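You operate a simulated robot arm through the tools that you are given. There is no shell and no other tool. Be economical: measure what you need, move in short steps, check, and stop when the job is done.

Carry out the task below with a simulated two-armed robot. There is one attempt and no reset: what you move stays moved.

## Task
Carry the blue tray with both arms and set it on the shelf of the wrapping table.

It is judged by the outcome, as a careful person would: the job done as asked, and still so three seconds after it is handed in. It fails if anything else is knocked over, pushed out of place, dropped, spilled or broken.

## Robot
Two 7-joint arms with two-finger parallel grippers on one trunk, on a base that drives. Base frame: it is fixed to the floor where the robot stands at the start and does not move with it; the origin is under the middle of the robot, x ahead of it, y to its left, z up; the surface under the hand at the start is at about z = 860. Units: mm, rad, N and s.
The left shoulder is at the start at [70, 156, 1005], the right one opposite. Places, roughly: shelf of the wrapping table [800, 1300, 200]. Payload 3.91 kg a hand.
The TCP of each hand is the grasp point between the finger pads, 30 mm short of the fingertips. In the tool frame z runs along the fingers and y along their closing line. Largest opening 110 mm; finger width 20, thickness 10; the body of the gripper, 48 by 112 mm, starts 55 mm behind the TCP.
Orientation is told as [roll, pitch, yaw] about the base's x, y, z axes, in that order, counted from this pose: with the fingers straight down and closing along the base's y, the tool's x points along the base's -x, its y along +y and its z along -z.

## Interface
- The arms move only by the tool play_rows. It takes "left_increments", "right_increments" or both (then of equal length, played together; a hand with none holds still); each is a list of rows, each an object (a shift or turn left out is 0, a gripper value left out holds the last) with "translation": the shift along the tool's x, y, z in mm, a list of three; "turn": the turn, a rotation vector about the tool's x, y, z in rad, a list of three; "jaw": the finger opening in mm, from 0 to 110. In form: [{"translation": [x, y, z], "turn": [ax, ay, az], "jaw": jaw}, ...]. A call has 1 to 8 rows; each row is the pose to reach, as a shift and turn from the pose commanded when the call began, along the tool's axes at that moment. Each row takes 0.2 s and may step no farther than 50 mm and 0.15 rad from the row before; otherwise, or with a gripper value out of range, the whole call is refused. Where a pose cannot be reached the arm comes as near as it can. A force on the tool above 40 N (or 10 N above the force at the start of the call, whichever is more), or a blocked arm, ends the call early, and 0.2 s more pass. The fingers move at their own pace (about 108 mm/s each) and stop on an object; they squeeze with about 43 N. The grip force told is the motor's: it shows also when the fingers shut on nothing. Time passes only in rows, and 0.2 s behind the last, so rows that repeat a pose let the fingers close. The reply holds the time, the measured pose of the TCP, the force on the tool along the base axes, the opening and the grip force, in the units named above and with some noise, with the torque about the TCP (base axes, N m) and any sound that the robot's microphone picked up.
- Cameras (640 x 400 px; columns grow to the right, rows downward): "scene" is now at [119.8, 53.4, 1237.1]; the picture's right is [0.59, -0.81, -0.00], its down [-0.43, -0.31, -0.84] and it looks along [0.68, 0.49, -0.54] (base axes); focal length 214 px, centre (320, 200). "left" rides on the left gripper at [72, -17, -103] in its tool frame; the picture's right is [0.23, 0.97, 0.00], its down [-0.76, 0.18, -0.62] and it looks along [-0.61, 0.14, 0.78] (tool axes); focal length 222 px, centre (320, 200). "right" rides on the right gripper at [72, 17, -103] in its tool frame; the picture's right is [-0.23, 0.97, 0.00], its down [-0.76, -0.18, -0.62] and it looks along [-0.61, -0.14, 0.78] (tool axes); focal length 222 px, centre (320, 200). There is no depth. A picture from a camera that has moved, and an enlarged one, comes with that camera's place and axes in the base frame and with its lens.
- grab_frame(camera): a new picture of that camera. It takes no simulated time.
- slide_trunk(by): slides the trunk up (or, below 0, down) by that many mm; the arms and the scene camera ride with it, the base frame stays. It gives what a move gives, with no picture.
- drive_base(legs): drives the robot by 1 to 6 legs, each [ahead, left, turn to the left] in mm, mm and rad, along the robot's own axes; the way and the turn of a leg run together, so that a leg with both is an arc; at most 1500 mm and 3.142 rad a leg. The arms and the cameras ride along, it lands a little off, and it stops where it bumps. It gives what a move gives.
- head_to(pan, tilt): turns the head with the scene camera to pan (to the left, within 1.501 rad either way) and tilt (down, from -0.506 to 1.204), counted from straight ahead of the robot. It gives what a move gives.
- enlarge(camera, box): a new picture of the part [left, top, right, bottom] of that camera's present view, enlarged. It takes no simulated time.
- hand_in(): hands the job in; it is judged then, once.

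Work in short steps. Places have to be worked out from the pictures, the camera data and where the tool is seen: move nearer, look again, correct. Check each grasp and each placing, and mend what went wrong. You have 120 turns and 92 pictures in all, those below and enlarged ones among them. Open the grippers and draw the arms clear of the work before you hand the job in, unless the task says otherwise; then end with one line.

The tools are called after "Call:" as name(argument=value, ...) on one line, values as JSON. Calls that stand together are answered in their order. play_rows: Moves the arms, as the interface text tells. Its arguments: {"type":"object","properties":{"left_increments":{"type":"array","items":{"type":"object","properties":{"translation":{"type":"array","items":{"type":"number"}},"turn":{"type":"array","items":{"type":"number"}},"jaw":{"type":"number"}}}},"right_increments":{"type":"array","items":{"type":"object","properties":{"translation":{"type":"array","items":{"type":"number"}},"turn":{"type":"array","items":{"type":"number"}},"jaw":{"type":"number"}}}}},"required":[]} The other tools are called the same way: slide_trunk (by) slides the trunk up or down; drive_base (legs) drives the base; head_to (pan, tilt) turns the head that bears the scene camera; grab_frame (camera) takes a picture; enlarge (camera, box) takes an enlarged picture of a part of a camera's view; hand_in () hands the job in.

At the start:

```text
clock: 0.0
left_eef_pos: [415.5, 633.8, 1119.5]
left_tool_rot: [-0.001, 0.001, 0.001]
left_force: [0.0, 0.5, -0.8]
left_ft_torque: [0.0, 0.0, -0.01]
left_finger_gap: 110.1
left_grasp_force: 0.1
right_eef_pos: [725.6, 54.8, 1082.4]
right_tool_rot: [0.001, 0.0, 0.0]
right_force: [0.2, 1.1, -0.5]
right_ft_torque: [-0.04, -0.04, 0.02]
right_finger_gap: 110.2
right_grasp_force: 0.1
trunk travel left (down, up): [-450.0, 490.0]
robot x, y, heading: [0.8, -0.0, 0.0]
head pan, tilt: [0.627, 0.565]
```

scene: 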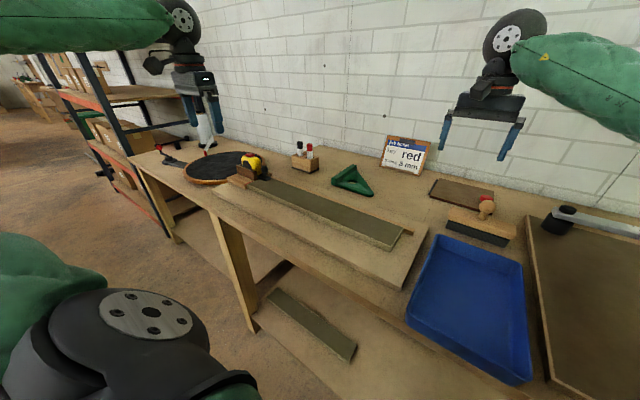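
right: 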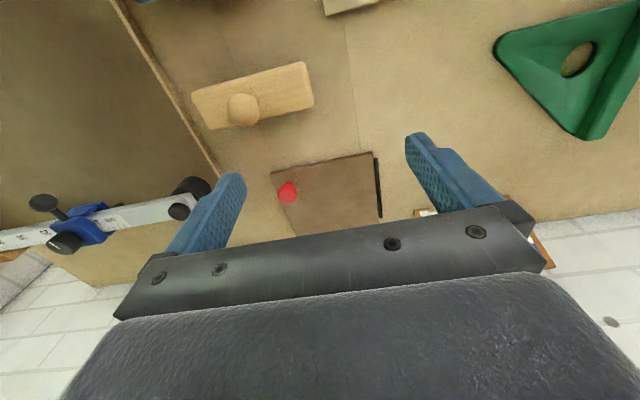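
left: 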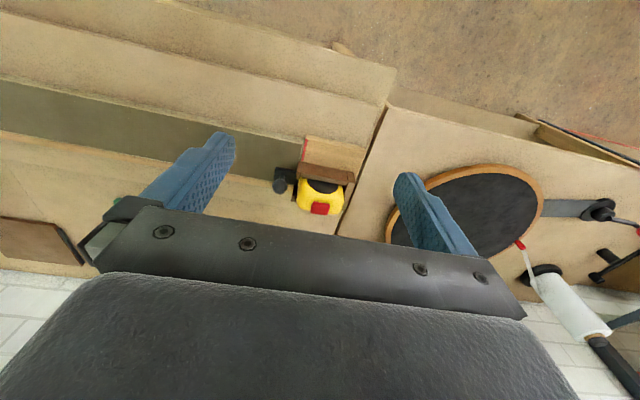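

The blue tray sits at roughly x 350–610, y -106–51 on the bench. I'll look at the tray closely and turn the head to see the wrapping table on the left.

Call:
enlarge(camera="scene", box=[380, 180, 640, 400])

Call:
head_to(pan=1.15, tilt=0.6)

Call:
grab_frame(camera="scene")

```text
1.82 times, centred on (510, 290) of scene
camera zoom: at [119.8, 53.4, 1237.1], right [0.59, -0.81, 0.0], down [-0.43, -0.31, -0.84], along [0.68, 0.49, -0.54], focal length 390 px, centre (-26, 36)
```

zoom: 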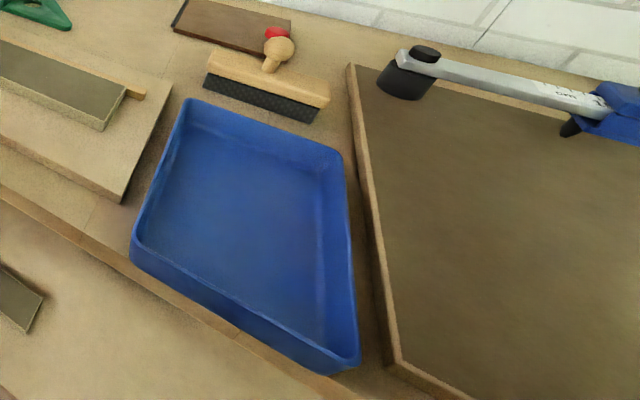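

```text
clock: 0.9
left_eef_pos: [416.4, 633.0, 1119.0]
left_tool_rot: [0.0, 0.0, -0.001]
left_force: [1.3, 0.2, 0.7]
left_ft_torque: [0.0, 0.01, 0.01]
left_finger_gap: 110.1
left_grasp_force: 0.1
right_eef_pos: [726.5, 54.4, 1080.9]
right_tool_rot: [-0.001, 0.0, 0.0]
right_force: [-0.6, 0.4, -0.5]
right_ft_torque: [-0.01, -0.03, 0.01]
right_finger_gap: 110.2
right_grasp_force: 0.0
trunk travel left (down, up): [-450.0, 490.0]
robot x, y, heading: [2.7, 0.2, 0.001]
head pan, tilt: [1.15, 0.6]
```

```text
87 pictures are left
camera scene: at [83.6, 81.6, 1234.0], right [0.91, -0.41, 0.0], down [-0.23, -0.52, -0.82], along [0.34, 0.75, -0.57], focal length 214 px, centre (320, 200)
```

scene: 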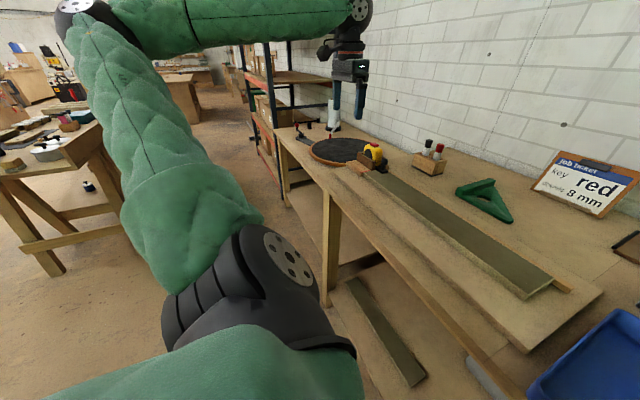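

The wrapping table must be the one with the black disc at the bench's far end. I'll back off and move left to see its shelf before choosing a grasp.

Call:
drive_base(legs=[[-500, 0, 0], [0, 600, 0]])

Call:
head_to(pan=0.5, tilt=0.6)

Call:
grab_frame(camera="scene")

```text
clock: 6.8
left_eef_pos: [-70.0, 1218.2, 1118.6]
left_tool_rot: [-0.003, 0.0, -0.01]
left_force: [0.3, -0.1, 0.3]
left_ft_torque: [-0.01, 0.02, 0.02]
left_finger_gap: 109.9
left_grasp_force: 0.1
right_eef_pos: [233.1, 633.8, 1082.3]
right_tool_rot: [-0.003, -0.001, -0.011]
right_force: [0.5, -0.5, 0.1]
right_ft_torque: [-0.03, -0.05, 0.0]
right_finger_gap: 109.9
right_grasp_force: 0.1
trunk travel left (down, up): [-450.0, 490.0]
robot x, y, heading: [-495.0, 586.9, -0.01]
head pan, tilt: [1.15, 0.6]
```

```text
clock: 7.8
left_eef_pos: [-69.2, 1217.8, 1118.1]
left_tool_rot: [0.0, 0.0, -0.01]
left_force: [-0.1, -0.7, 0.0]
left_ft_torque: [-0.01, 0.02, -0.01]
left_finger_gap: 109.8
left_grasp_force: 0.0
right_eef_pos: [233.8, 634.0, 1082.0]
right_tool_rot: [0.001, 0.0, -0.01]
right_force: [-0.1, -0.7, 0.0]
right_ft_torque: [0.01, 0.0, 0.0]
right_finger_gap: 109.9
right_grasp_force: 0.1
trunk travel left (down, up): [-450.0, 490.0]
robot x, y, heading: [-492.8, 588.9, -0.006]
head pan, tilt: [0.499, 0.6]
```

```text
86 pictures are left
camera scene: at [-367.7, 630.4, 1234.0], right [0.47, -0.88, 0.0], down [-0.5, -0.27, -0.82], along [0.73, 0.39, -0.57], focal length 214 px, centre (320, 200)
```

scene: 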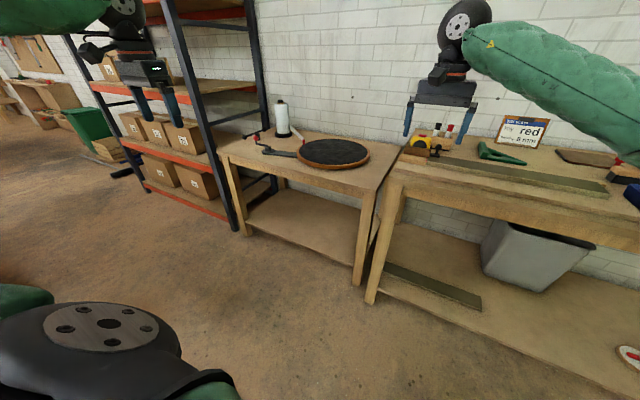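

The wrapping table is clear: top about z 700, front edge at x≈475, legs at y≈800 and 1780, and its shelf is empty. I plan to grip the tray's two long side walls with the tools pitched forward, so that trunk and base moves alone can set it on the shelf. I'll return to the front of the tray.

Call:
drive_base(legs=[[0, -615, 0.006], [330, 0, 0]])

Call:
slide_trunk(by=220)

Call:
head_to(pan=0.0, tilt=0.75)

Call:
grab_frame(camera="scene")

```text
clock: 13.1
left_eef_pos: [251.4, 596.8, 1117.6]
left_tool_rot: [0.0, 0.002, -0.012]
left_force: [-0.2, 0.1, 0.1]
left_ft_torque: [-0.03, 0.03, -0.02]
left_finger_gap: 110.3
left_grasp_force: 0.1
right_eef_pos: [552.8, 11.7, 1080.9]
right_tool_rot: [0.0, 0.001, -0.013]
right_force: [0.7, -0.4, 0.5]
right_ft_torque: [-0.01, 0.02, -0.03]
right_finger_gap: 109.8
right_grasp_force: 0.2
trunk travel left (down, up): [-450.0, 490.0]
robot x, y, heading: [-174.7, -36.5, -0.01]
head pan, tilt: [0.499, 0.6]
```

```text
clock: 15.4
left_eef_pos: [249.3, 595.9, 1338.5]
left_tool_rot: [-0.001, 0.001, -0.011]
left_force: [-0.3, -0.4, -0.3]
left_ft_torque: [-0.02, 0.01, 0.0]
left_finger_gap: 110.1
left_grasp_force: 0.0
right_eef_pos: [552.3, 12.4, 1301.2]
right_tool_rot: [0.0, 0.001, -0.012]
right_force: [0.4, -0.1, 0.6]
right_ft_torque: [0.03, 0.01, 0.0]
right_finger_gap: 109.9
right_grasp_force: 0.0
trunk travel left (down, up): [-670.0, 270.0]
robot x, y, heading: [-172.5, -33.2, -0.009]
head pan, tilt: [0.499, 0.6]
```

```text
clock: 16.4
left_eef_pos: [250.6, 595.8, 1338.7]
left_tool_rot: [0.001, -0.001, -0.013]
left_force: [0.0, 0.8, 0.0]
left_ft_torque: [0.06, 0.02, -0.03]
left_finger_gap: 109.9
left_grasp_force: 0.1
right_eef_pos: [552.4, 11.9, 1302.0]
right_tool_rot: [0.0, 0.0, -0.012]
right_force: [-0.4, 0.5, 0.2]
right_ft_torque: [0.01, 0.03, -0.01]
right_finger_gap: 110.1
right_grasp_force: 0.1
trunk travel left (down, up): [-670.0, 270.0]
robot x, y, heading: [-172.9, -35.8, -0.012]
head pan, tilt: [0.0, 0.75]
```

```text
85 pictures are left
camera scene: at [-43.5, -33.6, 1441.2], right [-0.01, -1.0, 0.0], down [-0.68, 0.01, -0.73], along [0.73, -0.01, -0.68], focal length 214 px, centre (320, 200)
```

scene: 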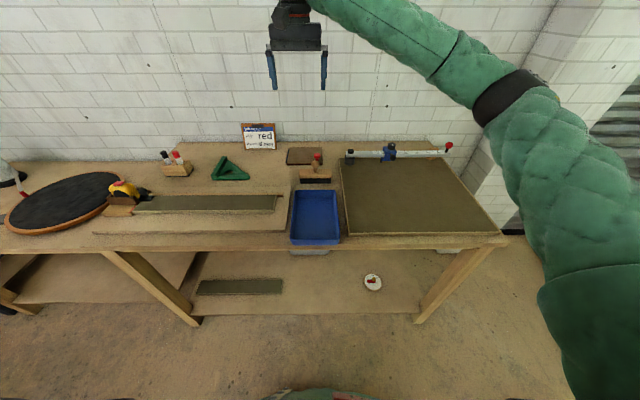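

Call:
enlarge(camera="scene", box=[260, 165, 380, 265])

```text
4.00 times, centred on (320, 215) of scene
camera zoom: at [-43.5, -33.6, 1441.2], right [-0.01, -1.0, 0.0], down [-0.68, 0.01, -0.73], along [0.73, -0.01, -0.68], focal length 858 px, centre (320, 140)
```

zoom: 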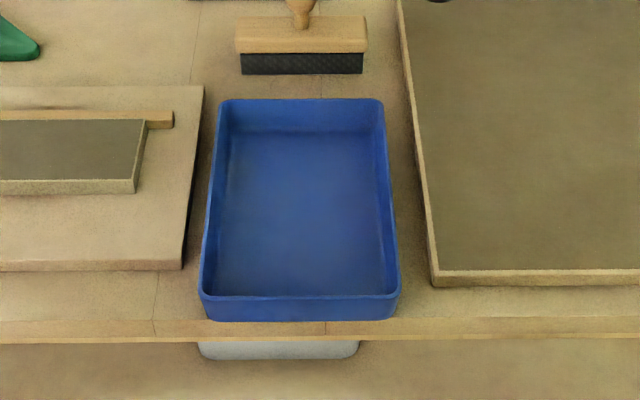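

Tray estimate: x 362–598, y -103–56, rim z≈897 (about 37 tall), with boards close on both sides. I'll zoom in on the two side gaps.

Call:
enlarge(camera="scene", box=[285, 185, 325, 210])

Call:
enlarge(camera="scene", box=[325, 195, 373, 225])

```text
16.00 times, centred on (305, 198) of scene
camera zoom: at [-43.5, -33.6, 1441.2], right [-0.01, -1.0, 0.0], down [-0.68, 0.01, -0.73], along [0.73, -0.01, -0.68], focal length 3432 px, centre (560, 240)
```

zoom: 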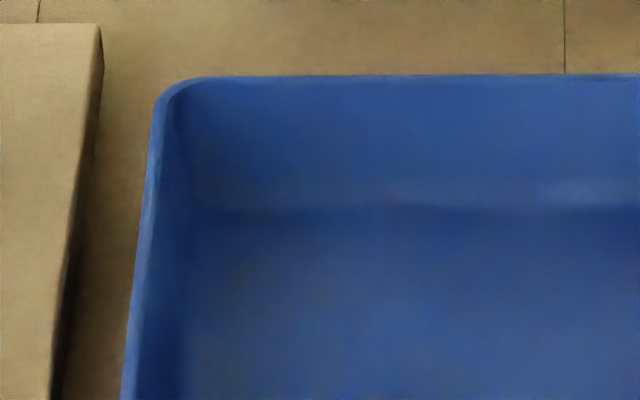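

```text
13.33 times, centred on (349, 210) of scene
camera zoom: at [-43.5, -33.6, 1441.2], right [-0.01, -1.0, 0.0], down [-0.68, 0.01, -0.73], along [0.73, -0.01, -0.68], focal length 2860 px, centre (-67, 67)
```

zoom: 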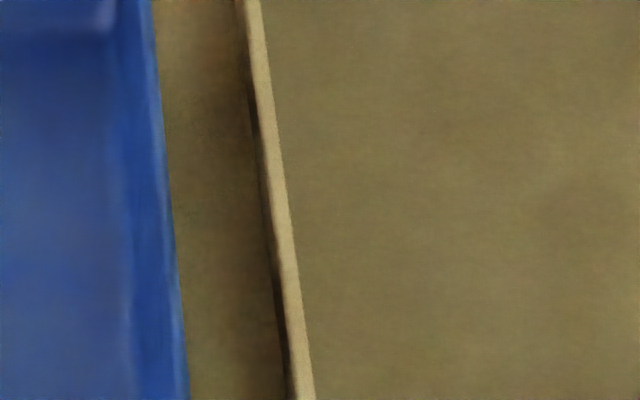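

Gaps: about 19 mm on the left (board at y≈76) and 28 mm on the right (board at y≈-133), enough for a 10 mm finger. I bring both hands toward standoff points above the side walls, pitching the fingers forward by 0.5 rad.

Call:
play_rows(right_increments=[{"translation": [9, -14, 37], "turn": [0, -0.062, 0], "jaw": 60}, {"translation": [18, -29, 75], "turn": [0, -0.125, 0]}, {"translation": [27, -43, 112], "turn": [0, -0.188, 0]}, {"translation": [36, -57, 150], "turn": [0, -0.25, -0.006]}, {"translation": [45, -72, 187], "turn": [0, -0.312, -0.008]}, {"translation": [54, -86, 225], "turn": [0, -0.375, -0.009]}, {"translation": [63, -100, 262], "turn": [0, -0.438, -0.01]}, {"translation": [72, -115, 290], "turn": [0, -0.5, -0.012]}], left_increments=[{"translation": [-16, -41, 19], "turn": [0, -0.062, 0], "jaw": 60}, {"translation": [-32, -82, 38], "turn": [0, -0.125, 0]}, {"translation": [-48, -123, 57], "turn": [0, -0.188, 0]}, {"translation": [-64, -164, 76], "turn": [0, -0.25, -0.006]}, {"translation": [-80, -205, 95], "turn": [0, -0.312, -0.008]}, {"translation": [-96, -246, 114], "turn": [0, -0.375, -0.009]}, {"translation": [-112, -287, 133], "turn": [0, -0.438, -0.01]}, {"translation": [-130, -330, 150], "turn": [0, -0.5, -0.012]}])

```text
clock: 18.1
left_eef_pos: [381.7, 262.3, 1188.1]
left_tool_rot: [-0.002, -0.499, 0.0]
left_force: [-0.2, 0.1, 0.8]
left_ft_torque: [0.03, 0.01, 0.04]
left_finger_gap: 60.1
left_grasp_force: 0.1
right_eef_pos: [481.4, -104.7, 1010.2]
right_tool_rot: [0.001, -0.498, 0.001]
right_force: [-0.1, -1.1, 0.8]
right_ft_torque: [0.0, 0.05, -0.01]
right_finger_gap: 60.2
right_grasp_force: 0.1
trunk travel left (down, up): [-670.0, 270.0]
robot x, y, heading: [-175.2, -34.5, -0.007]
head pan, tilt: [0.0, 0.75]
```

Right is in place at standoff; now I bring the left hand to (480, 54, 1010).

Call:
play_rows(left_increments=[{"translation": [0, -30, 29], "jaw": 40}, {"translation": [0, -60, 58]}, {"translation": [0, -90, 87]}, {"translation": [0, -120, 116]}, {"translation": [0, -150, 145]}, {"translation": [0, -180, 175]}, {"translation": [-1, -208, 203]}])

Call:
grab_frame(camera="scene")

Call:
grab_frame(camera="left")

Call:
grab_frame(camera="right")

```text
clock: 19.8
left_eef_pos: [474.1, 57.9, 1010.1]
left_tool_rot: [-0.004, -0.501, 0.002]
left_force: [0.2, -0.4, 0.7]
left_ft_torque: [-0.02, 0.02, -0.02]
left_finger_gap: 40.0
left_grasp_force: 0.1
right_eef_pos: [480.7, -103.0, 1011.0]
right_tool_rot: [-0.005, -0.498, 0.002]
right_force: [0.5, -0.5, 0.3]
right_ft_torque: [-0.02, 0.02, 0.0]
right_finger_gap: 59.9
right_grasp_force: 0.1
trunk travel left (down, up): [-670.0, 270.0]
robot x, y, heading: [-177.1, -34.8, -0.009]
head pan, tilt: [0.0, 0.75]
```

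```text
81 pictures are left
camera scene: at [-41.4, -34.1, 1441.0], right [-0.01, -1.0, 0.0], down [-0.68, 0.01, -0.73], along [0.73, -0.01, -0.68], focal length 214 px, centre (320, 200)
```

scene: 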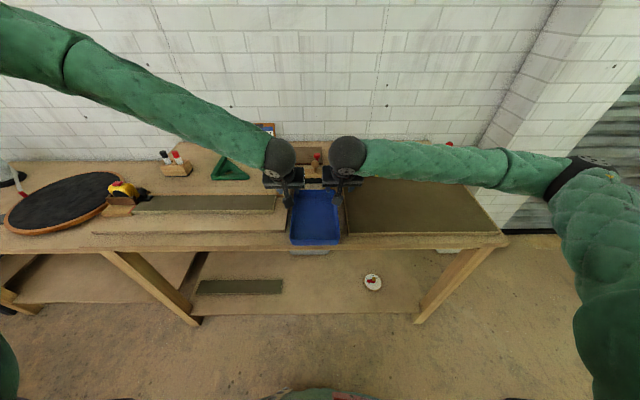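

```text
80 pictures are left
camera left: at [362.5, 40.1, 1066.8], right [-0.2, 0.97, -0.11], down [0.37, 0.18, 0.91], along [0.91, 0.14, -0.4], focal length 222 px, centre (320, 200)
```

left: 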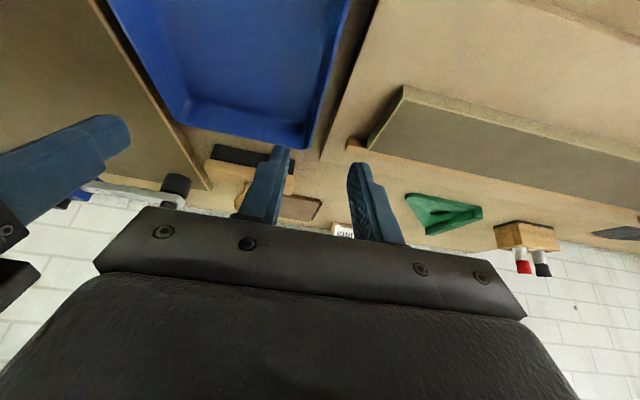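

```text
79 pictures are left
camera right: at [366.7, -84.2, 1067.5], right [0.2, 0.97, 0.11], down [0.37, -0.17, 0.91], along [0.91, -0.14, -0.4], focal length 222 px, centre (320, 200)
```

right: 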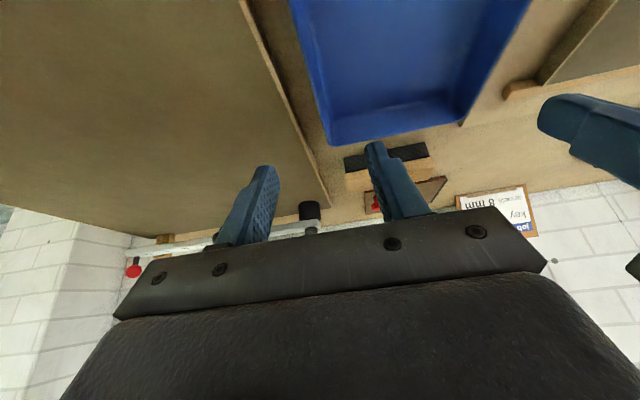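

Both hands hover correctly, but the elbows spread wide, which could meet the shelf table's legs. I'll back the base 170 mm and stretch the hands forward the same amount, so that the arms are straighter.

Call:
drive_base(legs=[[-170, 0, 0.009]])

Call:
play_rows(left_increments=[{"translation": [-38, 0, 20]}, {"translation": [-76, 0, 41]}, {"translation": [-114, 0, 62]}, {"translation": [-149, 0, 81]}], right_increments=[{"translation": [-38, 0, 20]}, {"translation": [-76, 0, 41]}, {"translation": [-114, 0, 62]}, {"translation": [-149, 0, 81]}])

Call:
grab_frame(camera="scene")

```text
clock: 21.2
left_eef_pos: [299.5, 63.4, 1012.4]
left_tool_rot: [-0.002, -0.5, 0.009]
left_force: [0.3, -0.7, 0.4]
left_ft_torque: [-0.01, 0.0, 0.0]
left_finger_gap: 39.9
left_grasp_force: 0.0
right_eef_pos: [308.1, -96.9, 1012.5]
right_tool_rot: [-0.004, -0.5, 0.008]
right_force: [0.0, -0.5, -0.2]
right_ft_torque: [0.02, -0.05, -0.03]
right_finger_gap: 60.0
right_grasp_force: 0.1
trunk travel left (down, up): [-670.0, 270.0]
robot x, y, heading: [-347.2, -33.7, -0.004]
head pan, tilt: [0.0, 0.75]
```

```text
clock: 22.2
left_eef_pos: [469.5, 77.2, 1015.5]
left_tool_rot: [-0.007, -0.499, 0.009]
left_force: [-0.3, 0.2, -0.3]
left_ft_torque: [-0.01, 0.0, 0.04]
left_finger_gap: 40.0
left_grasp_force: 0.1
left hand out of reach, approached as far as the arm can: row 4
right_eef_pos: [479.1, -95.9, 1010.5]
right_tool_rot: [-0.003, -0.499, 0.01]
right_force: [0.0, 0.0, -0.5]
right_ft_torque: [0.0, 0.04, 0.0]
right_finger_gap: 60.1
right_grasp_force: 0.1
trunk travel left (down, up): [-670.0, 270.0]
robot x, y, heading: [-344.3, -32.4, -0.004]
head pan, tilt: [0.0, 0.75]
```

```text
78 pictures are left
camera scene: at [-214.0, -31.0, 1441.0], right [0.0, -1.0, 0.0], down [-0.68, 0.0, -0.73], along [0.73, 0.0, -0.68], focal length 214 px, centre (320, 200)
```

scene: 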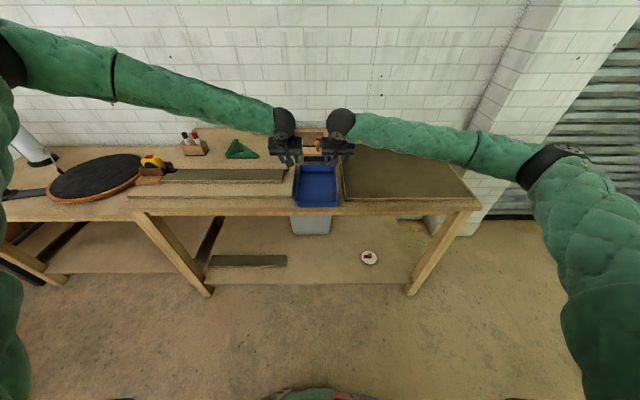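

The left arm hits its limit at that stretch. I'll drive 80 mm forward again and set both hands back over the walls.

Call:
drive_base(legs=[[80, 0, 0.004]])

Call:
play_rows(left_increments=[{"translation": [15, -8, -8]}, {"translation": [30, -16, -16]}, {"translation": [45, -22, -25]}, {"translation": [61, -22, -33]}, {"translation": [61, -22, -33]}], right_increments=[{"translation": [17, -2, -10]}, {"translation": [35, -5, -19]}, {"translation": [52, -7, -28]}, {"translation": [70, -7, -38]}, {"translation": [70, -7, -38]}])

```text
clock: 23.3
left_eef_pos: [550.3, 82.0, 1016.0]
left_tool_rot: [-0.005, -0.499, 0.014]
left_force: [0.9, 0.5, 0.4]
left_ft_torque: [0.0, 0.01, 0.01]
left_finger_gap: 40.1
left_grasp_force: 0.2
right_eef_pos: [561.0, -91.6, 1010.2]
right_tool_rot: [-0.003, -0.498, 0.012]
right_force: [0.7, 0.3, -0.2]
right_ft_torque: [0.01, 0.05, 0.0]
right_finger_gap: 60.3
right_grasp_force: 0.0
trunk travel left (down, up): [-670.0, 270.0]
robot x, y, heading: [-269.0, -29.3, -0.0]
head pan, tilt: [0.0, 0.75]
```

```text
clock: 24.5
left_eef_pos: [480.1, 58.0, 1015.9]
left_tool_rot: [-0.003, -0.499, 0.015]
left_force: [0.5, -0.3, 0.4]
left_ft_torque: [0.02, -0.02, -0.03]
left_finger_gap: 40.0
left_grasp_force: 0.0
right_eef_pos: [482.0, -97.0, 1011.0]
right_tool_rot: [-0.003, -0.499, 0.013]
right_force: [0.2, 0.2, 0.6]
right_ft_torque: [0.01, 0.03, 0.01]
right_finger_gap: 59.9
right_grasp_force: 0.0
trunk travel left (down, up): [-670.0, 270.0]
robot x, y, heading: [-262.5, -30.8, -0.002]
head pan, tilt: [0.0, 0.75]
```

Both reach well at 745 mm ahead. I correct y and yaw, lower to z≈935 (tips just above the rim), and set narrow openings to fit the gaps.

Call:
play_rows(left_increments=[{"translation": [13, -4.5, 23], "turn": [0.006, 0, 0.012], "jaw": 18}, {"translation": [26, -4.5, 47], "turn": [0.006, 0, 0.012]}, {"translation": [38.5, -4.5, 71], "turn": [0.006, 0, 0.012]}, {"translation": [38.5, -4.5, 71], "turn": [0.006, 0, 0.012]}], right_increments=[{"translation": [12, -6.5, 22], "turn": [0.006, 0, 0.012], "jaw": 24}, {"translation": [24, -6.5, 44], "turn": [0.006, 0, 0.012]}, {"translation": [36.5, -6.5, 67], "turn": [0.006, 0, 0.012]}, {"translation": [36.5, -6.5, 67], "turn": [0.006, 0, 0.012]}])

Call:
grab_frame(camera="left")

Call:
grab_frame(camera="right")

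Call:
enlarge(camera="scene", box=[270, 120, 370, 220])

```text
clock: 25.5
left_eef_pos: [472.5, 84.1, 955.3]
left_tool_rot: [-0.006, -0.499, -0.002]
left_force: [0.1, 0.1, -0.6]
left_ft_torque: [0.03, -0.02, 0.03]
left_finger_gap: 18.0
left_grasp_force: 0.1
left hand out of reach, approached as far as the arm can: row 1, 2, 3, 4
right_eef_pos: [481.8, -107.9, 936.0]
right_tool_rot: [-0.002, -0.498, 0.001]
right_force: [-0.3, -0.2, -0.5]
right_ft_torque: [0.02, 0.01, 0.0]
right_finger_gap: 23.9
right_grasp_force: 0.0
trunk travel left (down, up): [-670.0, 270.0]
robot x, y, heading: [-262.7, -29.5, 0.002]
head pan, tilt: [0.0, 0.75]
```

```text
77 pictures are left
camera left: at [359.6, 65.3, 1012.3], right [-0.2, 0.97, -0.11], down [0.37, 0.18, 0.91], along [0.91, 0.14, -0.4], focal length 222 px, centre (320, 200)
```

left: 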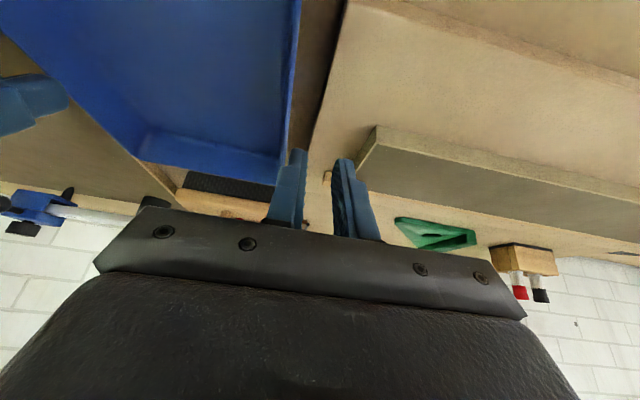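

```text
76 pictures are left
camera right: at [367.6, -89.4, 991.8], right [0.2, 0.97, 0.11], down [0.37, -0.18, 0.91], along [0.91, -0.14, -0.4], focal length 222 px, centre (320, 200)
```

right: 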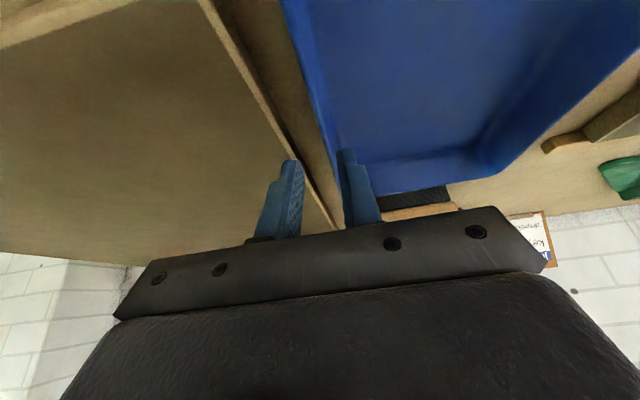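

```text
4.00 times, centred on (320, 170) of scene
camera zoom: at [-134.6, -30.8, 1441.2], right [0.0, -1.0, 0.0], down [-0.68, 0.0, -0.73], along [0.73, 0.0, -0.68], focal length 858 px, centre (320, 320)
```

zoom: 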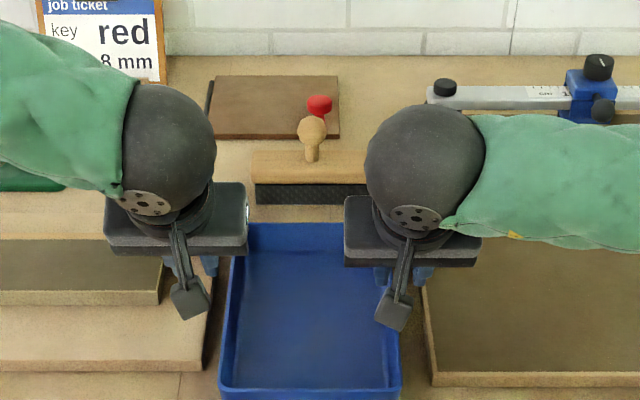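

The left arm meets a joint limit when working near the centre line; the right doesn't. I'll raise, shift the base 130 mm to the right so the left hand works more to its own side, then reposition.

Call:
slide_trunk(by=60)

Call:
drive_base(legs=[[0, -130, 0]])

```text
clock: 26.5
left_eef_pos: [473.6, 83.5, 1015.2]
left_tool_rot: [-0.005, -0.5, 0.0]
left_force: [0.4, -0.5, 0.2]
left_ft_torque: [0.0, 0.0, 0.02]
left_finger_gap: 18.1
left_grasp_force: 0.0
right_eef_pos: [481.5, -108.6, 995.1]
right_tool_rot: [-0.003, -0.499, 0.001]
right_force: [0.4, -0.1, -0.5]
right_ft_torque: [0.03, -0.01, 0.01]
right_finger_gap: 24.1
right_grasp_force: 0.1
trunk travel left (down, up): [-730.0, 210.0]
robot x, y, heading: [-265.6, -28.9, 0.003]
head pan, tilt: [0.0, 0.75]
```

```text
clock: 27.8
left_eef_pos: [472.2, -48.7, 1016.1]
left_tool_rot: [-0.005, -0.5, -0.002]
left_force: [-0.2, -0.3, 0.5]
left_ft_torque: [0.01, -0.04, 0.01]
left_finger_gap: 17.9
left_grasp_force: 0.2
right_eef_pos: [481.7, -238.5, 995.8]
right_tool_rot: [-0.003, -0.5, -0.002]
right_force: [0.3, -0.2, -0.5]
right_ft_torque: [-0.01, 0.0, 0.02]
right_finger_gap: 23.9
right_grasp_force: 0.1
trunk travel left (down, up): [-730.0, 210.0]
robot x, y, heading: [-264.9, -161.8, 0.005]
head pan, tilt: [0.0, 0.75]
```

Shift both hands left to the walls again.

Call:
play_rows(left_increments=[{"translation": [0, 34, 0]}, {"translation": [-3, 68, 2]}, {"translation": [-7, 102, 4]}, {"translation": [-7, 102, 4]}], right_increments=[{"translation": [0, 45, 0]}, {"translation": [0, 90, 0]}, {"translation": [0, 135, 0]}, {"translation": [0, 135, 0]}])

```text
clock: 28.8
left_eef_pos: [480.8, 55.1, 1016.6]
left_tool_rot: [-0.004, -0.499, -0.001]
left_force: [-0.1, 0.2, -0.5]
left_ft_torque: [0.02, 0.02, -0.01]
left_finger_gap: 17.9
left_grasp_force: 0.0
right_eef_pos: [483.1, -104.1, 996.2]
right_tool_rot: [-0.002, -0.498, -0.003]
right_force: [0.6, -0.3, 0.5]
right_ft_torque: [0.02, 0.01, 0.01]
right_finger_gap: 24.2
right_grasp_force: 0.1
trunk travel left (down, up): [-730.0, 210.0]
robot x, y, heading: [-265.8, -163.7, 0.001]
head pan, tilt: [0.0, 0.75]
```

Left reaches fine now. I lower both hands to z≈961 by arm, leaving enough trunk travel for the shelf later.

Call:
play_rows(left_increments=[{"translation": [13, -1, 24]}, {"translation": [26.3, -1.5, 48.5]}, {"translation": [26.3, -1.5, 48.5]}], right_increments=[{"translation": [9, 0, 15]}, {"translation": [18, 0.6, 30]}, {"translation": [18, 0.6, 30]}])

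Call:
slide_trunk(by=-26)

Call:
grab_frame(camera="left")

Call:
grab_frame(camera="right")

Call:
enlarge(camera="scene", box=[240, 120, 340, 220])

```text
clock: 29.6
left_eef_pos: [480.9, 54.0, 960.0]
left_tool_rot: [-0.007, -0.5, -0.001]
left_force: [-1.1, 0.0, -0.9]
left_ft_torque: [-0.02, 0.02, 0.0]
left_finger_gap: 17.7
left_grasp_force: 0.0
right_eef_pos: [478.5, -100.8, 960.4]
right_tool_rot: [-0.002, -0.502, -0.001]
right_force: [0.3, -0.2, 0.0]
right_ft_torque: [0.0, 0.0, -0.01]
right_finger_gap: 24.0
right_grasp_force: 0.0
trunk travel left (down, up): [-730.0, 210.0]
robot x, y, heading: [-264.3, -165.0, -0.003]
head pan, tilt: [0.0, 0.75]
```

```text
clock: 30.3
left_eef_pos: [480.7, 54.5, 934.6]
left_tool_rot: [-0.003, -0.5, 0.001]
left_force: [-1.1, -0.1, 0.5]
left_ft_torque: [0.0, 0.0, -0.01]
left_finger_gap: 17.7
left_grasp_force: 0.1
right_eef_pos: [479.7, -100.2, 934.3]
right_tool_rot: [-0.005, -0.5, -0.002]
right_force: [-0.4, 0.5, -0.2]
right_ft_torque: [-0.02, 0.0, -0.01]
right_finger_gap: 24.1
right_grasp_force: 0.0
trunk travel left (down, up): [-704.0, 236.0]
robot x, y, heading: [-260.9, -164.8, 0.0]
head pan, tilt: [0.0, 0.75]
```

```text
74 pictures are left
camera left: at [368.6, 36.5, 991.8], right [-0.2, 0.97, -0.11], down [0.37, 0.18, 0.91], along [0.91, 0.14, -0.4], focal length 222 px, centre (320, 200)
```

left: 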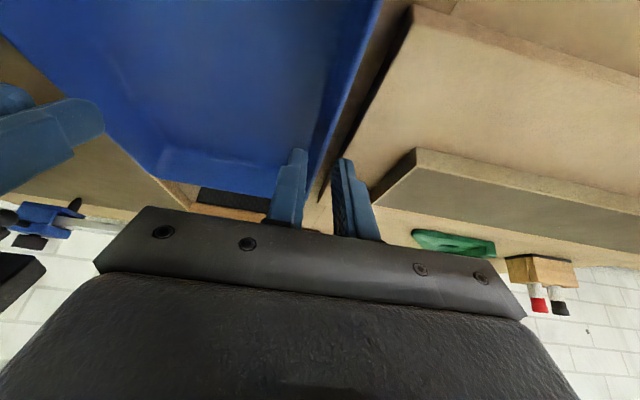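

```text
73 pictures are left
camera right: at [366.0, -81.9, 990.3], right [0.2, 0.97, 0.11], down [0.37, -0.18, 0.91], along [0.91, -0.14, -0.4], focal length 222 px, centre (320, 200)
```

right: 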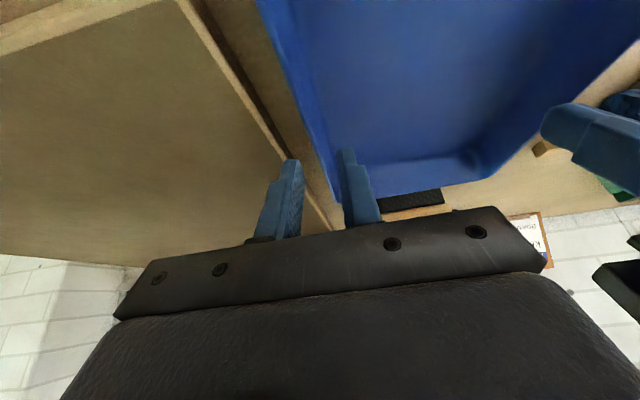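

```text
4.00 times, centred on (290, 170) of scene
camera zoom: at [-134.7, -161.6, 1475.3], right [0.0, -1.0, 0.0], down [-0.68, 0.0, -0.73], along [0.73, 0.0, -0.68], focal length 858 px, centre (440, 320)
```

zoom: 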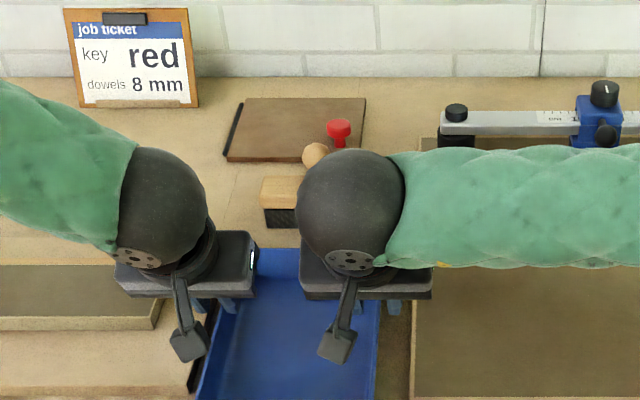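

Alignment looks close; I zoom into both fingertip views to check straddling.

Call:
enlarge(camera="left", box=[240, 60, 440, 250])

Call:
enlarge(camera="right", box=[220, 60, 420, 250])

```text
2.11 times, centred on (340, 155) of left
camera zoom: at [368.6, 36.5, 991.8], right [-0.2, 0.97, -0.11], down [0.37, 0.18, 0.91], along [0.91, 0.14, -0.4], focal length 468 px, centre (278, 295)
```

zoom: 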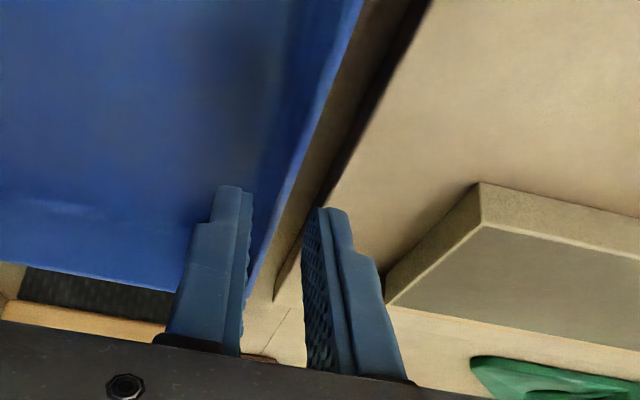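

```text
2.11 times, centred on (320, 155) of right
camera zoom: at [366.0, -81.9, 990.3], right [0.2, 0.97, 0.11], down [0.37, -0.18, 0.91], along [0.91, -0.14, -0.4], focal length 468 px, centre (320, 295)
```

zoom: 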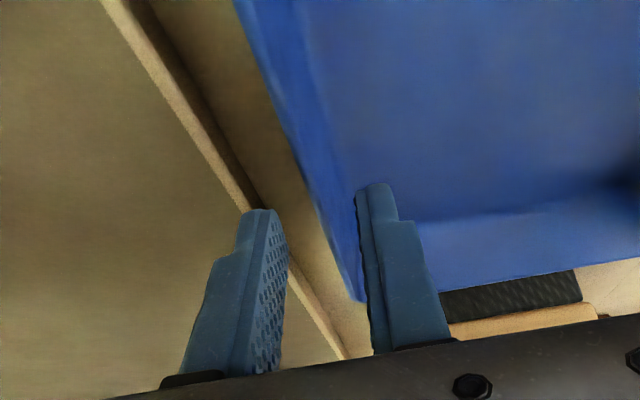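

Both hands straddle their walls (left rim outer ≈56, right ≈-101). I nudge left by -1.5 mm and go down 28 mm with the trunk.

Call:
play_rows(left_increments=[{"translation": [0, -1.5, 0]}, {"translation": [0, -1.5, 0]}])

Call:
slide_trunk(by=-28)

Call:
enlarge(camera="left", box=[240, 60, 440, 250])

Call:
enlarge(camera="right", box=[220, 60, 420, 250])

```text
clock: 30.9
left_eef_pos: [480.2, 52.7, 933.1]
left_tool_rot: [-0.003, -0.498, 0.0]
left_force: [-0.3, 0.6, -0.1]
left_ft_torque: [0.0, 0.01, -0.04]
left_finger_gap: 18.0
left_grasp_force: 0.0
right_eef_pos: [480.2, -101.5, 934.4]
right_tool_rot: [-0.004, -0.499, -0.001]
right_force: [0.2, 0.3, 0.5]
right_ft_torque: [0.03, 0.02, 0.0]
right_finger_gap: 24.1
right_grasp_force: 0.1
trunk travel left (down, up): [-704.0, 236.0]
robot x, y, heading: [-263.2, -161.5, 0.004]
head pan, tilt: [0.0, 0.75]
```

```text
clock: 31.6
left_eef_pos: [480.4, 53.7, 906.0]
left_tool_rot: [-0.004, -0.5, 0.001]
left_force: [-0.3, 0.1, 0.5]
left_ft_torque: [0.02, -0.01, 0.02]
left_finger_gap: 18.1
left_grasp_force: 0.0
right_eef_pos: [479.3, -101.0, 906.4]
right_tool_rot: [-0.003, -0.5, -0.001]
right_force: [-0.6, 0.5, -0.1]
right_ft_torque: [0.01, -0.01, 0.01]
right_finger_gap: 23.8
right_grasp_force: 0.0
trunk travel left (down, up): [-676.0, 264.0]
robot x, y, heading: [-264.7, -162.9, -0.001]
head pan, tilt: [0.0, 0.75]
```

```text
2.11 times, centred on (340, 155) of left
camera zoom: at [367.8, 35.6, 963.4], right [-0.2, 0.97, -0.11], down [0.37, 0.18, 0.91], along [0.91, 0.14, -0.4], focal length 468 px, centre (278, 295)
```

zoom: 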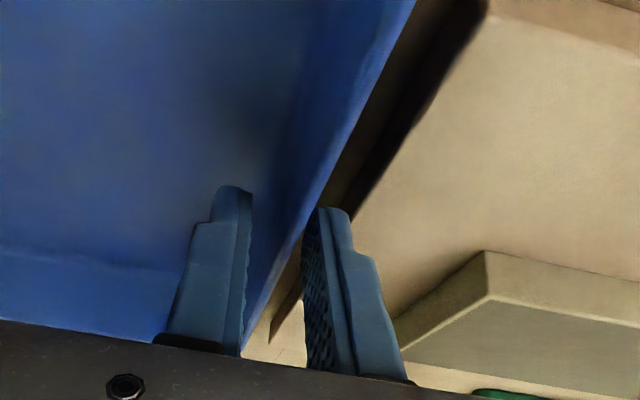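

```text
2.11 times, centred on (320, 155) of right
camera zoom: at [365.8, -81.9, 962.5], right [0.2, 0.97, 0.11], down [0.37, -0.18, 0.91], along [0.91, -0.14, -0.4], focal length 468 px, centre (320, 295)
```

zoom: 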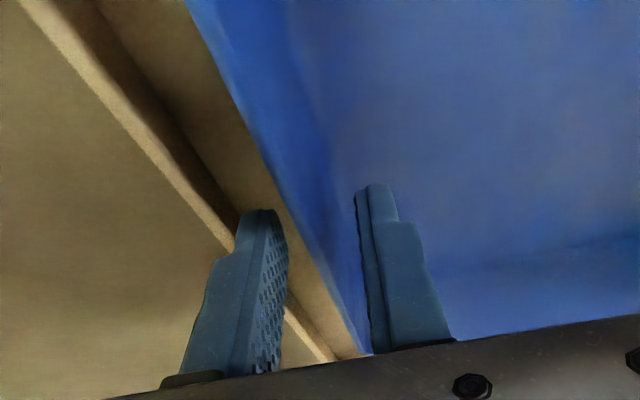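

Tips are about 20 mm below the rim on both sides. I go down 4 mm more and close both grippers.

Call:
slide_trunk(by=-4)

Call:
play_rows(left_increments=[{"translation": [0, 0, 0], "jaw": 10}, {"translation": [0, 0, 0], "jaw": 5}, {"translation": [0, 0, 0], "jaw": 0}, {"translation": [0, 0, 0], "jaw": 0}], right_increments=[{"translation": [0, 0, 0], "jaw": 12}, {"translation": [0, 0, 0], "jaw": 5}, {"translation": [0, 0, 0], "jaw": 0}, {"translation": [0, 0, 0], "jaw": 0}])

Call:
grab_frame(camera="left")

Call:
grab_frame(camera="right")

```text
clock: 32.1
left_eef_pos: [479.9, 54.2, 902.2]
left_tool_rot: [-0.003, -0.498, 0.0]
left_force: [0.6, -0.1, 0.1]
left_ft_torque: [-0.02, 0.0, 0.03]
left_finger_gap: 18.0
left_grasp_force: 0.1
right_eef_pos: [480.7, -101.0, 901.5]
right_tool_rot: [-0.005, -0.499, 0.002]
right_force: [0.3, 0.1, 0.2]
right_ft_torque: [0.0, 0.01, 0.03]
right_finger_gap: 23.8
right_grasp_force: 0.0
trunk travel left (down, up): [-672.0, 268.0]
robot x, y, heading: [-262.4, -161.8, -0.0]
head pan, tilt: [0.0, 0.75]
```

```text
clock: 33.1
left_eef_pos: [481.4, 53.6, 901.5]
left_tool_rot: [-0.006, -0.498, 0.0]
left_force: [4.3, -1.5, 0.1]
left_ft_torque: [-1.32, -0.06, 0.21]
left_finger_gap: 5.7
left_grasp_force: 42.9
right_eef_pos: [479.7, -100.7, 902.0]
right_tool_rot: [-0.004, -0.5, 0.0]
right_force: [-3.0, 3.1, -0.5]
right_ft_torque: [1.34, 0.07, 0.23]
right_finger_gap: 6.1
right_grasp_force: 42.9
trunk travel left (down, up): [-672.0, 268.0]
robot x, y, heading: [-266.4, -163.9, -0.002]
head pan, tilt: [0.0, 0.75]
```

```text
67 pictures are left
camera left: at [368.4, 35.7, 958.8], right [-0.2, 0.97, -0.11], down [0.37, 0.18, 0.91], along [0.91, 0.14, -0.4], focal length 222 px, centre (320, 200)
```

left: 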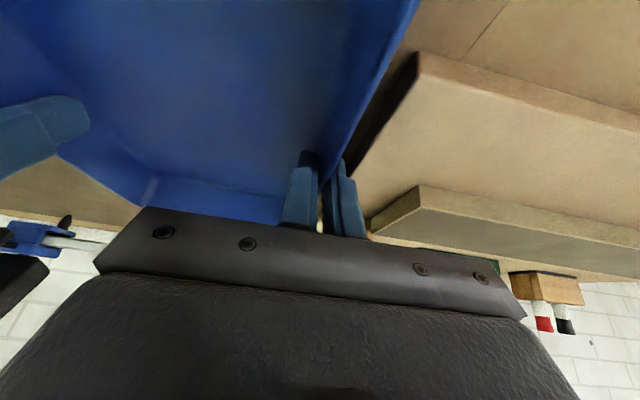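

```text
66 pictures are left
camera right: at [366.1, -81.7, 957.8], right [0.2, 0.97, 0.11], down [0.37, -0.18, 0.91], along [0.91, -0.14, -0.4], focal length 222 px, centre (320, 200)
```

right: 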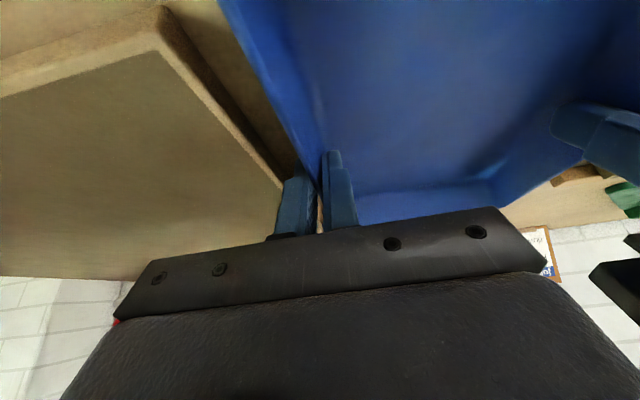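

Both grippers hold a ~6 mm wall. I lift slightly with the trunk and check.

Call:
slide_trunk(by=25)

Call:
grab_frame(camera="scene")

```text
clock: 33.9
left_eef_pos: [482.2, 54.1, 926.4]
left_tool_rot: [-0.004, -0.5, 0.001]
left_force: [2.9, -2.6, -1.0]
left_ft_torque: [-1.31, -0.12, 0.16]
left_finger_gap: 5.8
left_grasp_force: 43.2
right_eef_pos: [479.7, -98.8, 926.5]
right_tool_rot: [-0.004, -0.5, 0.0]
right_force: [-2.5, 1.9, -0.8]
right_ft_torque: [1.34, 0.13, 0.2]
right_finger_gap: 5.9
right_grasp_force: 43.0
trunk travel left (down, up): [-697.0, 243.0]
robot x, y, heading: [-262.9, -165.4, -0.001]
head pan, tilt: [0.0, 0.75]
```

```text
65 pictures are left
camera scene: at [-133.3, -161.3, 1467.9], right [0.0, -1.0, 0.0], down [-0.68, 0.0, -0.73], along [0.73, 0.0, -0.68], focal length 214 px, centre (320, 200)
```

scene: 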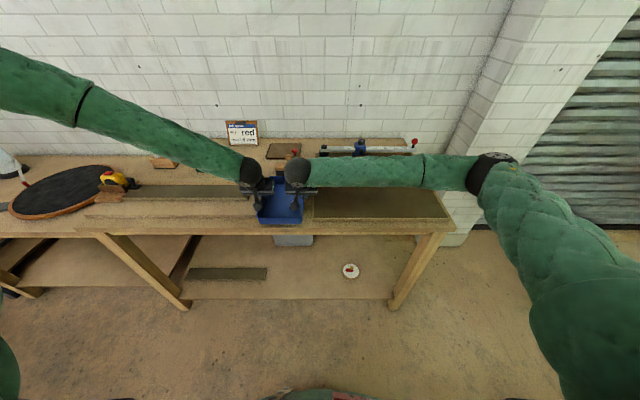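

The tray is up and light. I lift further and back away from the bench.

Call:
slide_trunk(by=70)

Call:
drive_base(legs=[[-370, 0, 0]])

Call:
head_to(pan=1.4, tilt=0.5)

Call:
grab_frame(camera="scene")

```text
clock: 34.9
left_eef_pos: [480.7, 53.6, 997.0]
left_tool_rot: [-0.006, -0.499, 0.0]
left_force: [2.1, -5.3, -0.6]
left_ft_torque: [-1.37, -0.01, 0.18]
left_finger_gap: 5.8
left_grasp_force: 43.4
right_eef_pos: [480.4, -100.5, 995.9]
right_tool_rot: [-0.004, -0.5, -0.001]
right_force: [-2.2, 4.3, -1.5]
right_ft_torque: [1.37, 0.03, 0.21]
right_finger_gap: 5.9
right_grasp_force: 42.5
trunk travel left (down, up): [-767.0, 173.0]
robot x, y, heading: [-262.5, -162.2, -0.002]
head pan, tilt: [0.0, 0.75]
```

```text
clock: 37.1
left_eef_pos: [146.6, 53.7, 999.4]
left_tool_rot: [-0.008, -0.502, 0.001]
left_force: [-1.0, 1.9, -0.9]
left_ft_torque: [-1.26, -0.13, -0.31]
left_finger_gap: 5.8
left_grasp_force: 43.0
right_eef_pos: [145.5, -100.1, 1000.0]
right_tool_rot: [-0.002, -0.504, -0.001]
right_force: [-0.6, -2.5, -1.0]
right_ft_torque: [1.24, 0.08, 0.32]
right_finger_gap: 6.0
right_grasp_force: 42.5
trunk travel left (down, up): [-767.0, 173.0]
robot x, y, heading: [-596.8, -162.8, 0.0]
head pan, tilt: [0.0, 0.75]
stopped in leg 1: the robot was blocked; the commanded pose is now the measured one
```

```text
clock: 38.7
left_eef_pos: [150.5, 54.6, 997.3]
left_tool_rot: [-0.005, -0.499, 0.002]
left_force: [-0.9, 2.1, -1.0]
left_ft_torque: [-1.28, 0.06, 0.18]
left_finger_gap: 5.6
left_grasp_force: 43.2
right_eef_pos: [149.3, -99.6, 995.9]
right_tool_rot: [-0.003, -0.498, -0.001]
right_force: [0.2, -1.8, -1.8]
right_ft_torque: [1.28, -0.05, -0.19]
right_finger_gap: 5.9
right_grasp_force: 42.7
trunk travel left (down, up): [-767.0, 173.0]
robot x, y, heading: [-592.3, -161.2, -0.0]
head pan, tilt: [1.4, 0.499]
```

```text
64 pictures are left
camera scene: at [-531.7, -71.8, 1560.2], right [0.99, -0.17, 0.0], down [-0.08, -0.47, -0.88], along [0.15, 0.86, -0.48], focal length 214 px, centre (320, 200)
```

scene: 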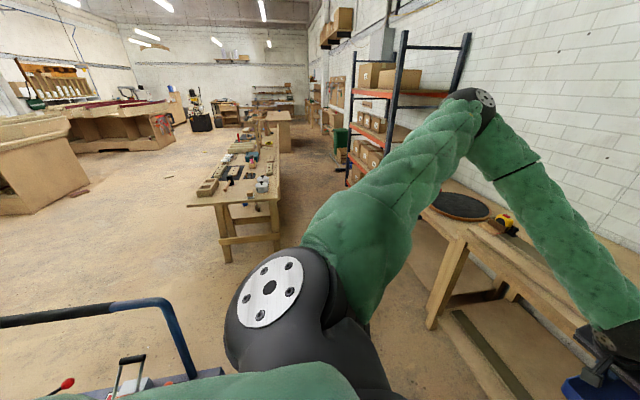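

The base was stopped by something behind — a cart with a blue handle. Let me look at it.

Call:
head_to(pan=1.5, tilt=1.0)

Call:
grab_frame(camera="scene")

Call:
head_to(pan=-1.5, tilt=1.0)

Call:
grab_frame(camera="scene")

```text
clock: 39.6
left_eef_pos: [152.0, 54.6, 996.3]
left_tool_rot: [-0.006, -0.499, 0.001]
left_force: [0.0, 2.4, -0.4]
left_ft_torque: [-1.26, 0.02, 0.2]
left_finger_gap: 5.7
left_grasp_force: 43.6
right_eef_pos: [150.1, -99.1, 997.7]
right_tool_rot: [-0.004, -0.5, -0.001]
right_force: [-0.3, -2.2, -1.0]
right_ft_torque: [1.25, 0.04, -0.16]
right_finger_gap: 5.9
right_grasp_force: 42.9
trunk travel left (down, up): [-767.0, 173.0]
robot x, y, heading: [-595.7, -161.0, -0.001]
head pan, tilt: [1.499, 1.0]
```

```text
63 pictures are left
camera scene: at [-541.6, -91.9, 1519.1], right [1.0, -0.07, 0.0], down [-0.06, -0.84, -0.54], along [0.04, 0.54, -0.84], focal length 214 px, centre (320, 200)
```

scene: 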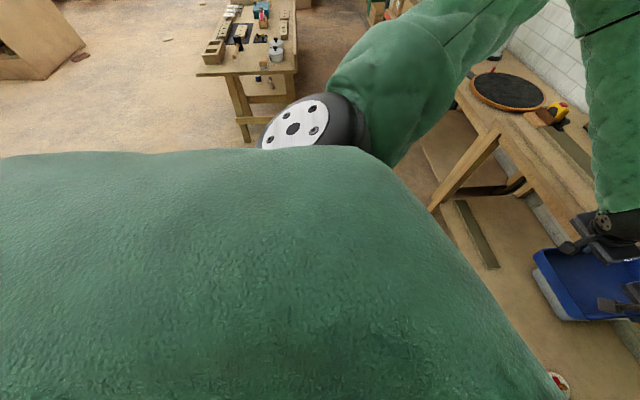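

```text
clock: 42.2
left_eef_pos: [151.1, 52.9, 996.1]
left_tool_rot: [-0.006, -0.499, 0.001]
left_force: [0.2, 1.5, -1.0]
left_ft_torque: [-1.23, 0.0, 0.21]
left_finger_gap: 5.6
left_grasp_force: 42.8
right_eef_pos: [149.4, -99.8, 996.5]
right_tool_rot: [-0.004, -0.5, 0.001]
right_force: [-0.6, -2.6, -1.1]
right_ft_torque: [1.24, 0.01, -0.17]
right_finger_gap: 5.7
right_grasp_force: 42.9
trunk travel left (down, up): [-767.0, 173.0]
robot x, y, heading: [-592.2, -164.6, -0.001]
head pan, tilt: [-1.499, 1.0]
```

```text
62 pictures are left
camera scene: at [-541.6, -230.9, 1519.0], right [-1.0, -0.07, 0.0], down [-0.06, 0.84, -0.54], along [0.04, -0.54, -0.84], focal length 214 px, centre (320, 200)
```

scene: 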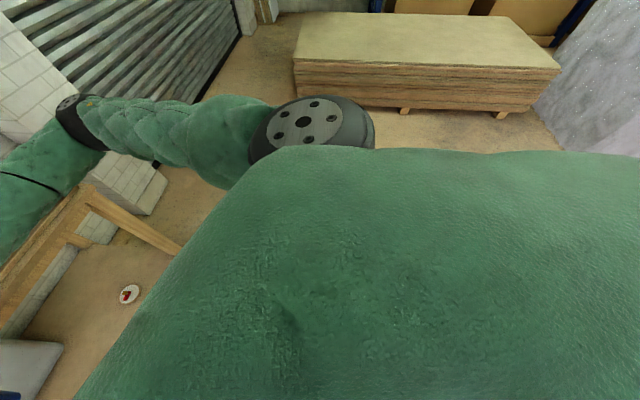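

The base merely touched something behind it. I'll move forward to the lane at x≈-500 that I drove before, raise slightly, and shift left towards the wrapping table.

Call:
slide_trunk(by=40)

Call:
drive_base(legs=[[100, 0, 0], [0, 700, 0]])

Call:
head_to(pan=0.9, tilt=0.6)

Call:
grab_frame(camera="scene")

```text
clock: 43.0
left_eef_pos: [152.0, 54.4, 1035.7]
left_tool_rot: [-0.006, -0.496, 0.002]
left_force: [0.5, 1.8, -1.3]
left_ft_torque: [-1.25, 0.04, 0.19]
left_finger_gap: 5.9
left_grasp_force: 42.9
right_eef_pos: [150.0, -99.3, 1035.3]
right_tool_rot: [-0.004, -0.497, 0.002]
right_force: [-0.2, -0.5, -0.5]
right_ft_torque: [1.27, 0.0, -0.18]
right_finger_gap: 6.1
right_grasp_force: 42.5
trunk travel left (down, up): [-807.0, 133.0]
robot x, y, heading: [-596.2, -164.2, 0.003]
head pan, tilt: [-1.499, 1.0]
```

```text
clock: 47.7
left_eef_pos: [237.4, 790.7, 1036.8]
left_tool_rot: [-0.006, -0.498, 0.022]
left_force: [0.6, 1.3, -0.9]
left_ft_torque: [-1.27, -0.01, 0.25]
left_finger_gap: 5.8
left_grasp_force: 42.6
right_eef_pos: [239.6, 638.4, 1036.7]
right_tool_rot: [-0.003, -0.499, 0.023]
right_force: [-0.6, -1.0, -1.3]
right_ft_torque: [1.27, 0.07, -0.15]
right_finger_gap: 5.8
right_grasp_force: 43.1
trunk travel left (down, up): [-807.0, 133.0]
robot x, y, heading: [-500.7, 561.3, 0.022]
head pan, tilt: [-1.499, 1.0]
```

```text
clock: 49.9
left_eef_pos: [237.3, 791.2, 1037.4]
left_tool_rot: [-0.004, -0.5, 0.025]
left_force: [0.7, 2.2, -1.7]
left_ft_torque: [-1.25, -0.03, 0.2]
left_finger_gap: 5.7
left_grasp_force: 43.2
right_eef_pos: [239.4, 639.2, 1037.0]
right_tool_rot: [-0.004, -0.501, 0.023]
right_force: [-1.4, -1.6, -1.2]
right_ft_torque: [1.24, 0.04, -0.18]
right_finger_gap: 6.0
right_grasp_force: 42.6
trunk travel left (down, up): [-807.0, 133.0]
robot x, y, heading: [-501.7, 557.4, 0.024]
head pan, tilt: [0.901, 0.6]
```

```text
61 pictures are left
camera scene: at [-402.1, 631.5, 1591.0], right [0.8, -0.6, 0.0], down [-0.34, -0.45, -0.82], along [0.5, 0.66, -0.57], focal length 214 px, centre (320, 200)
```

scene: 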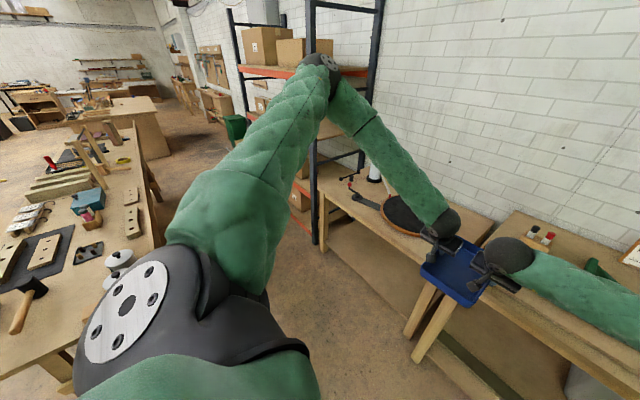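

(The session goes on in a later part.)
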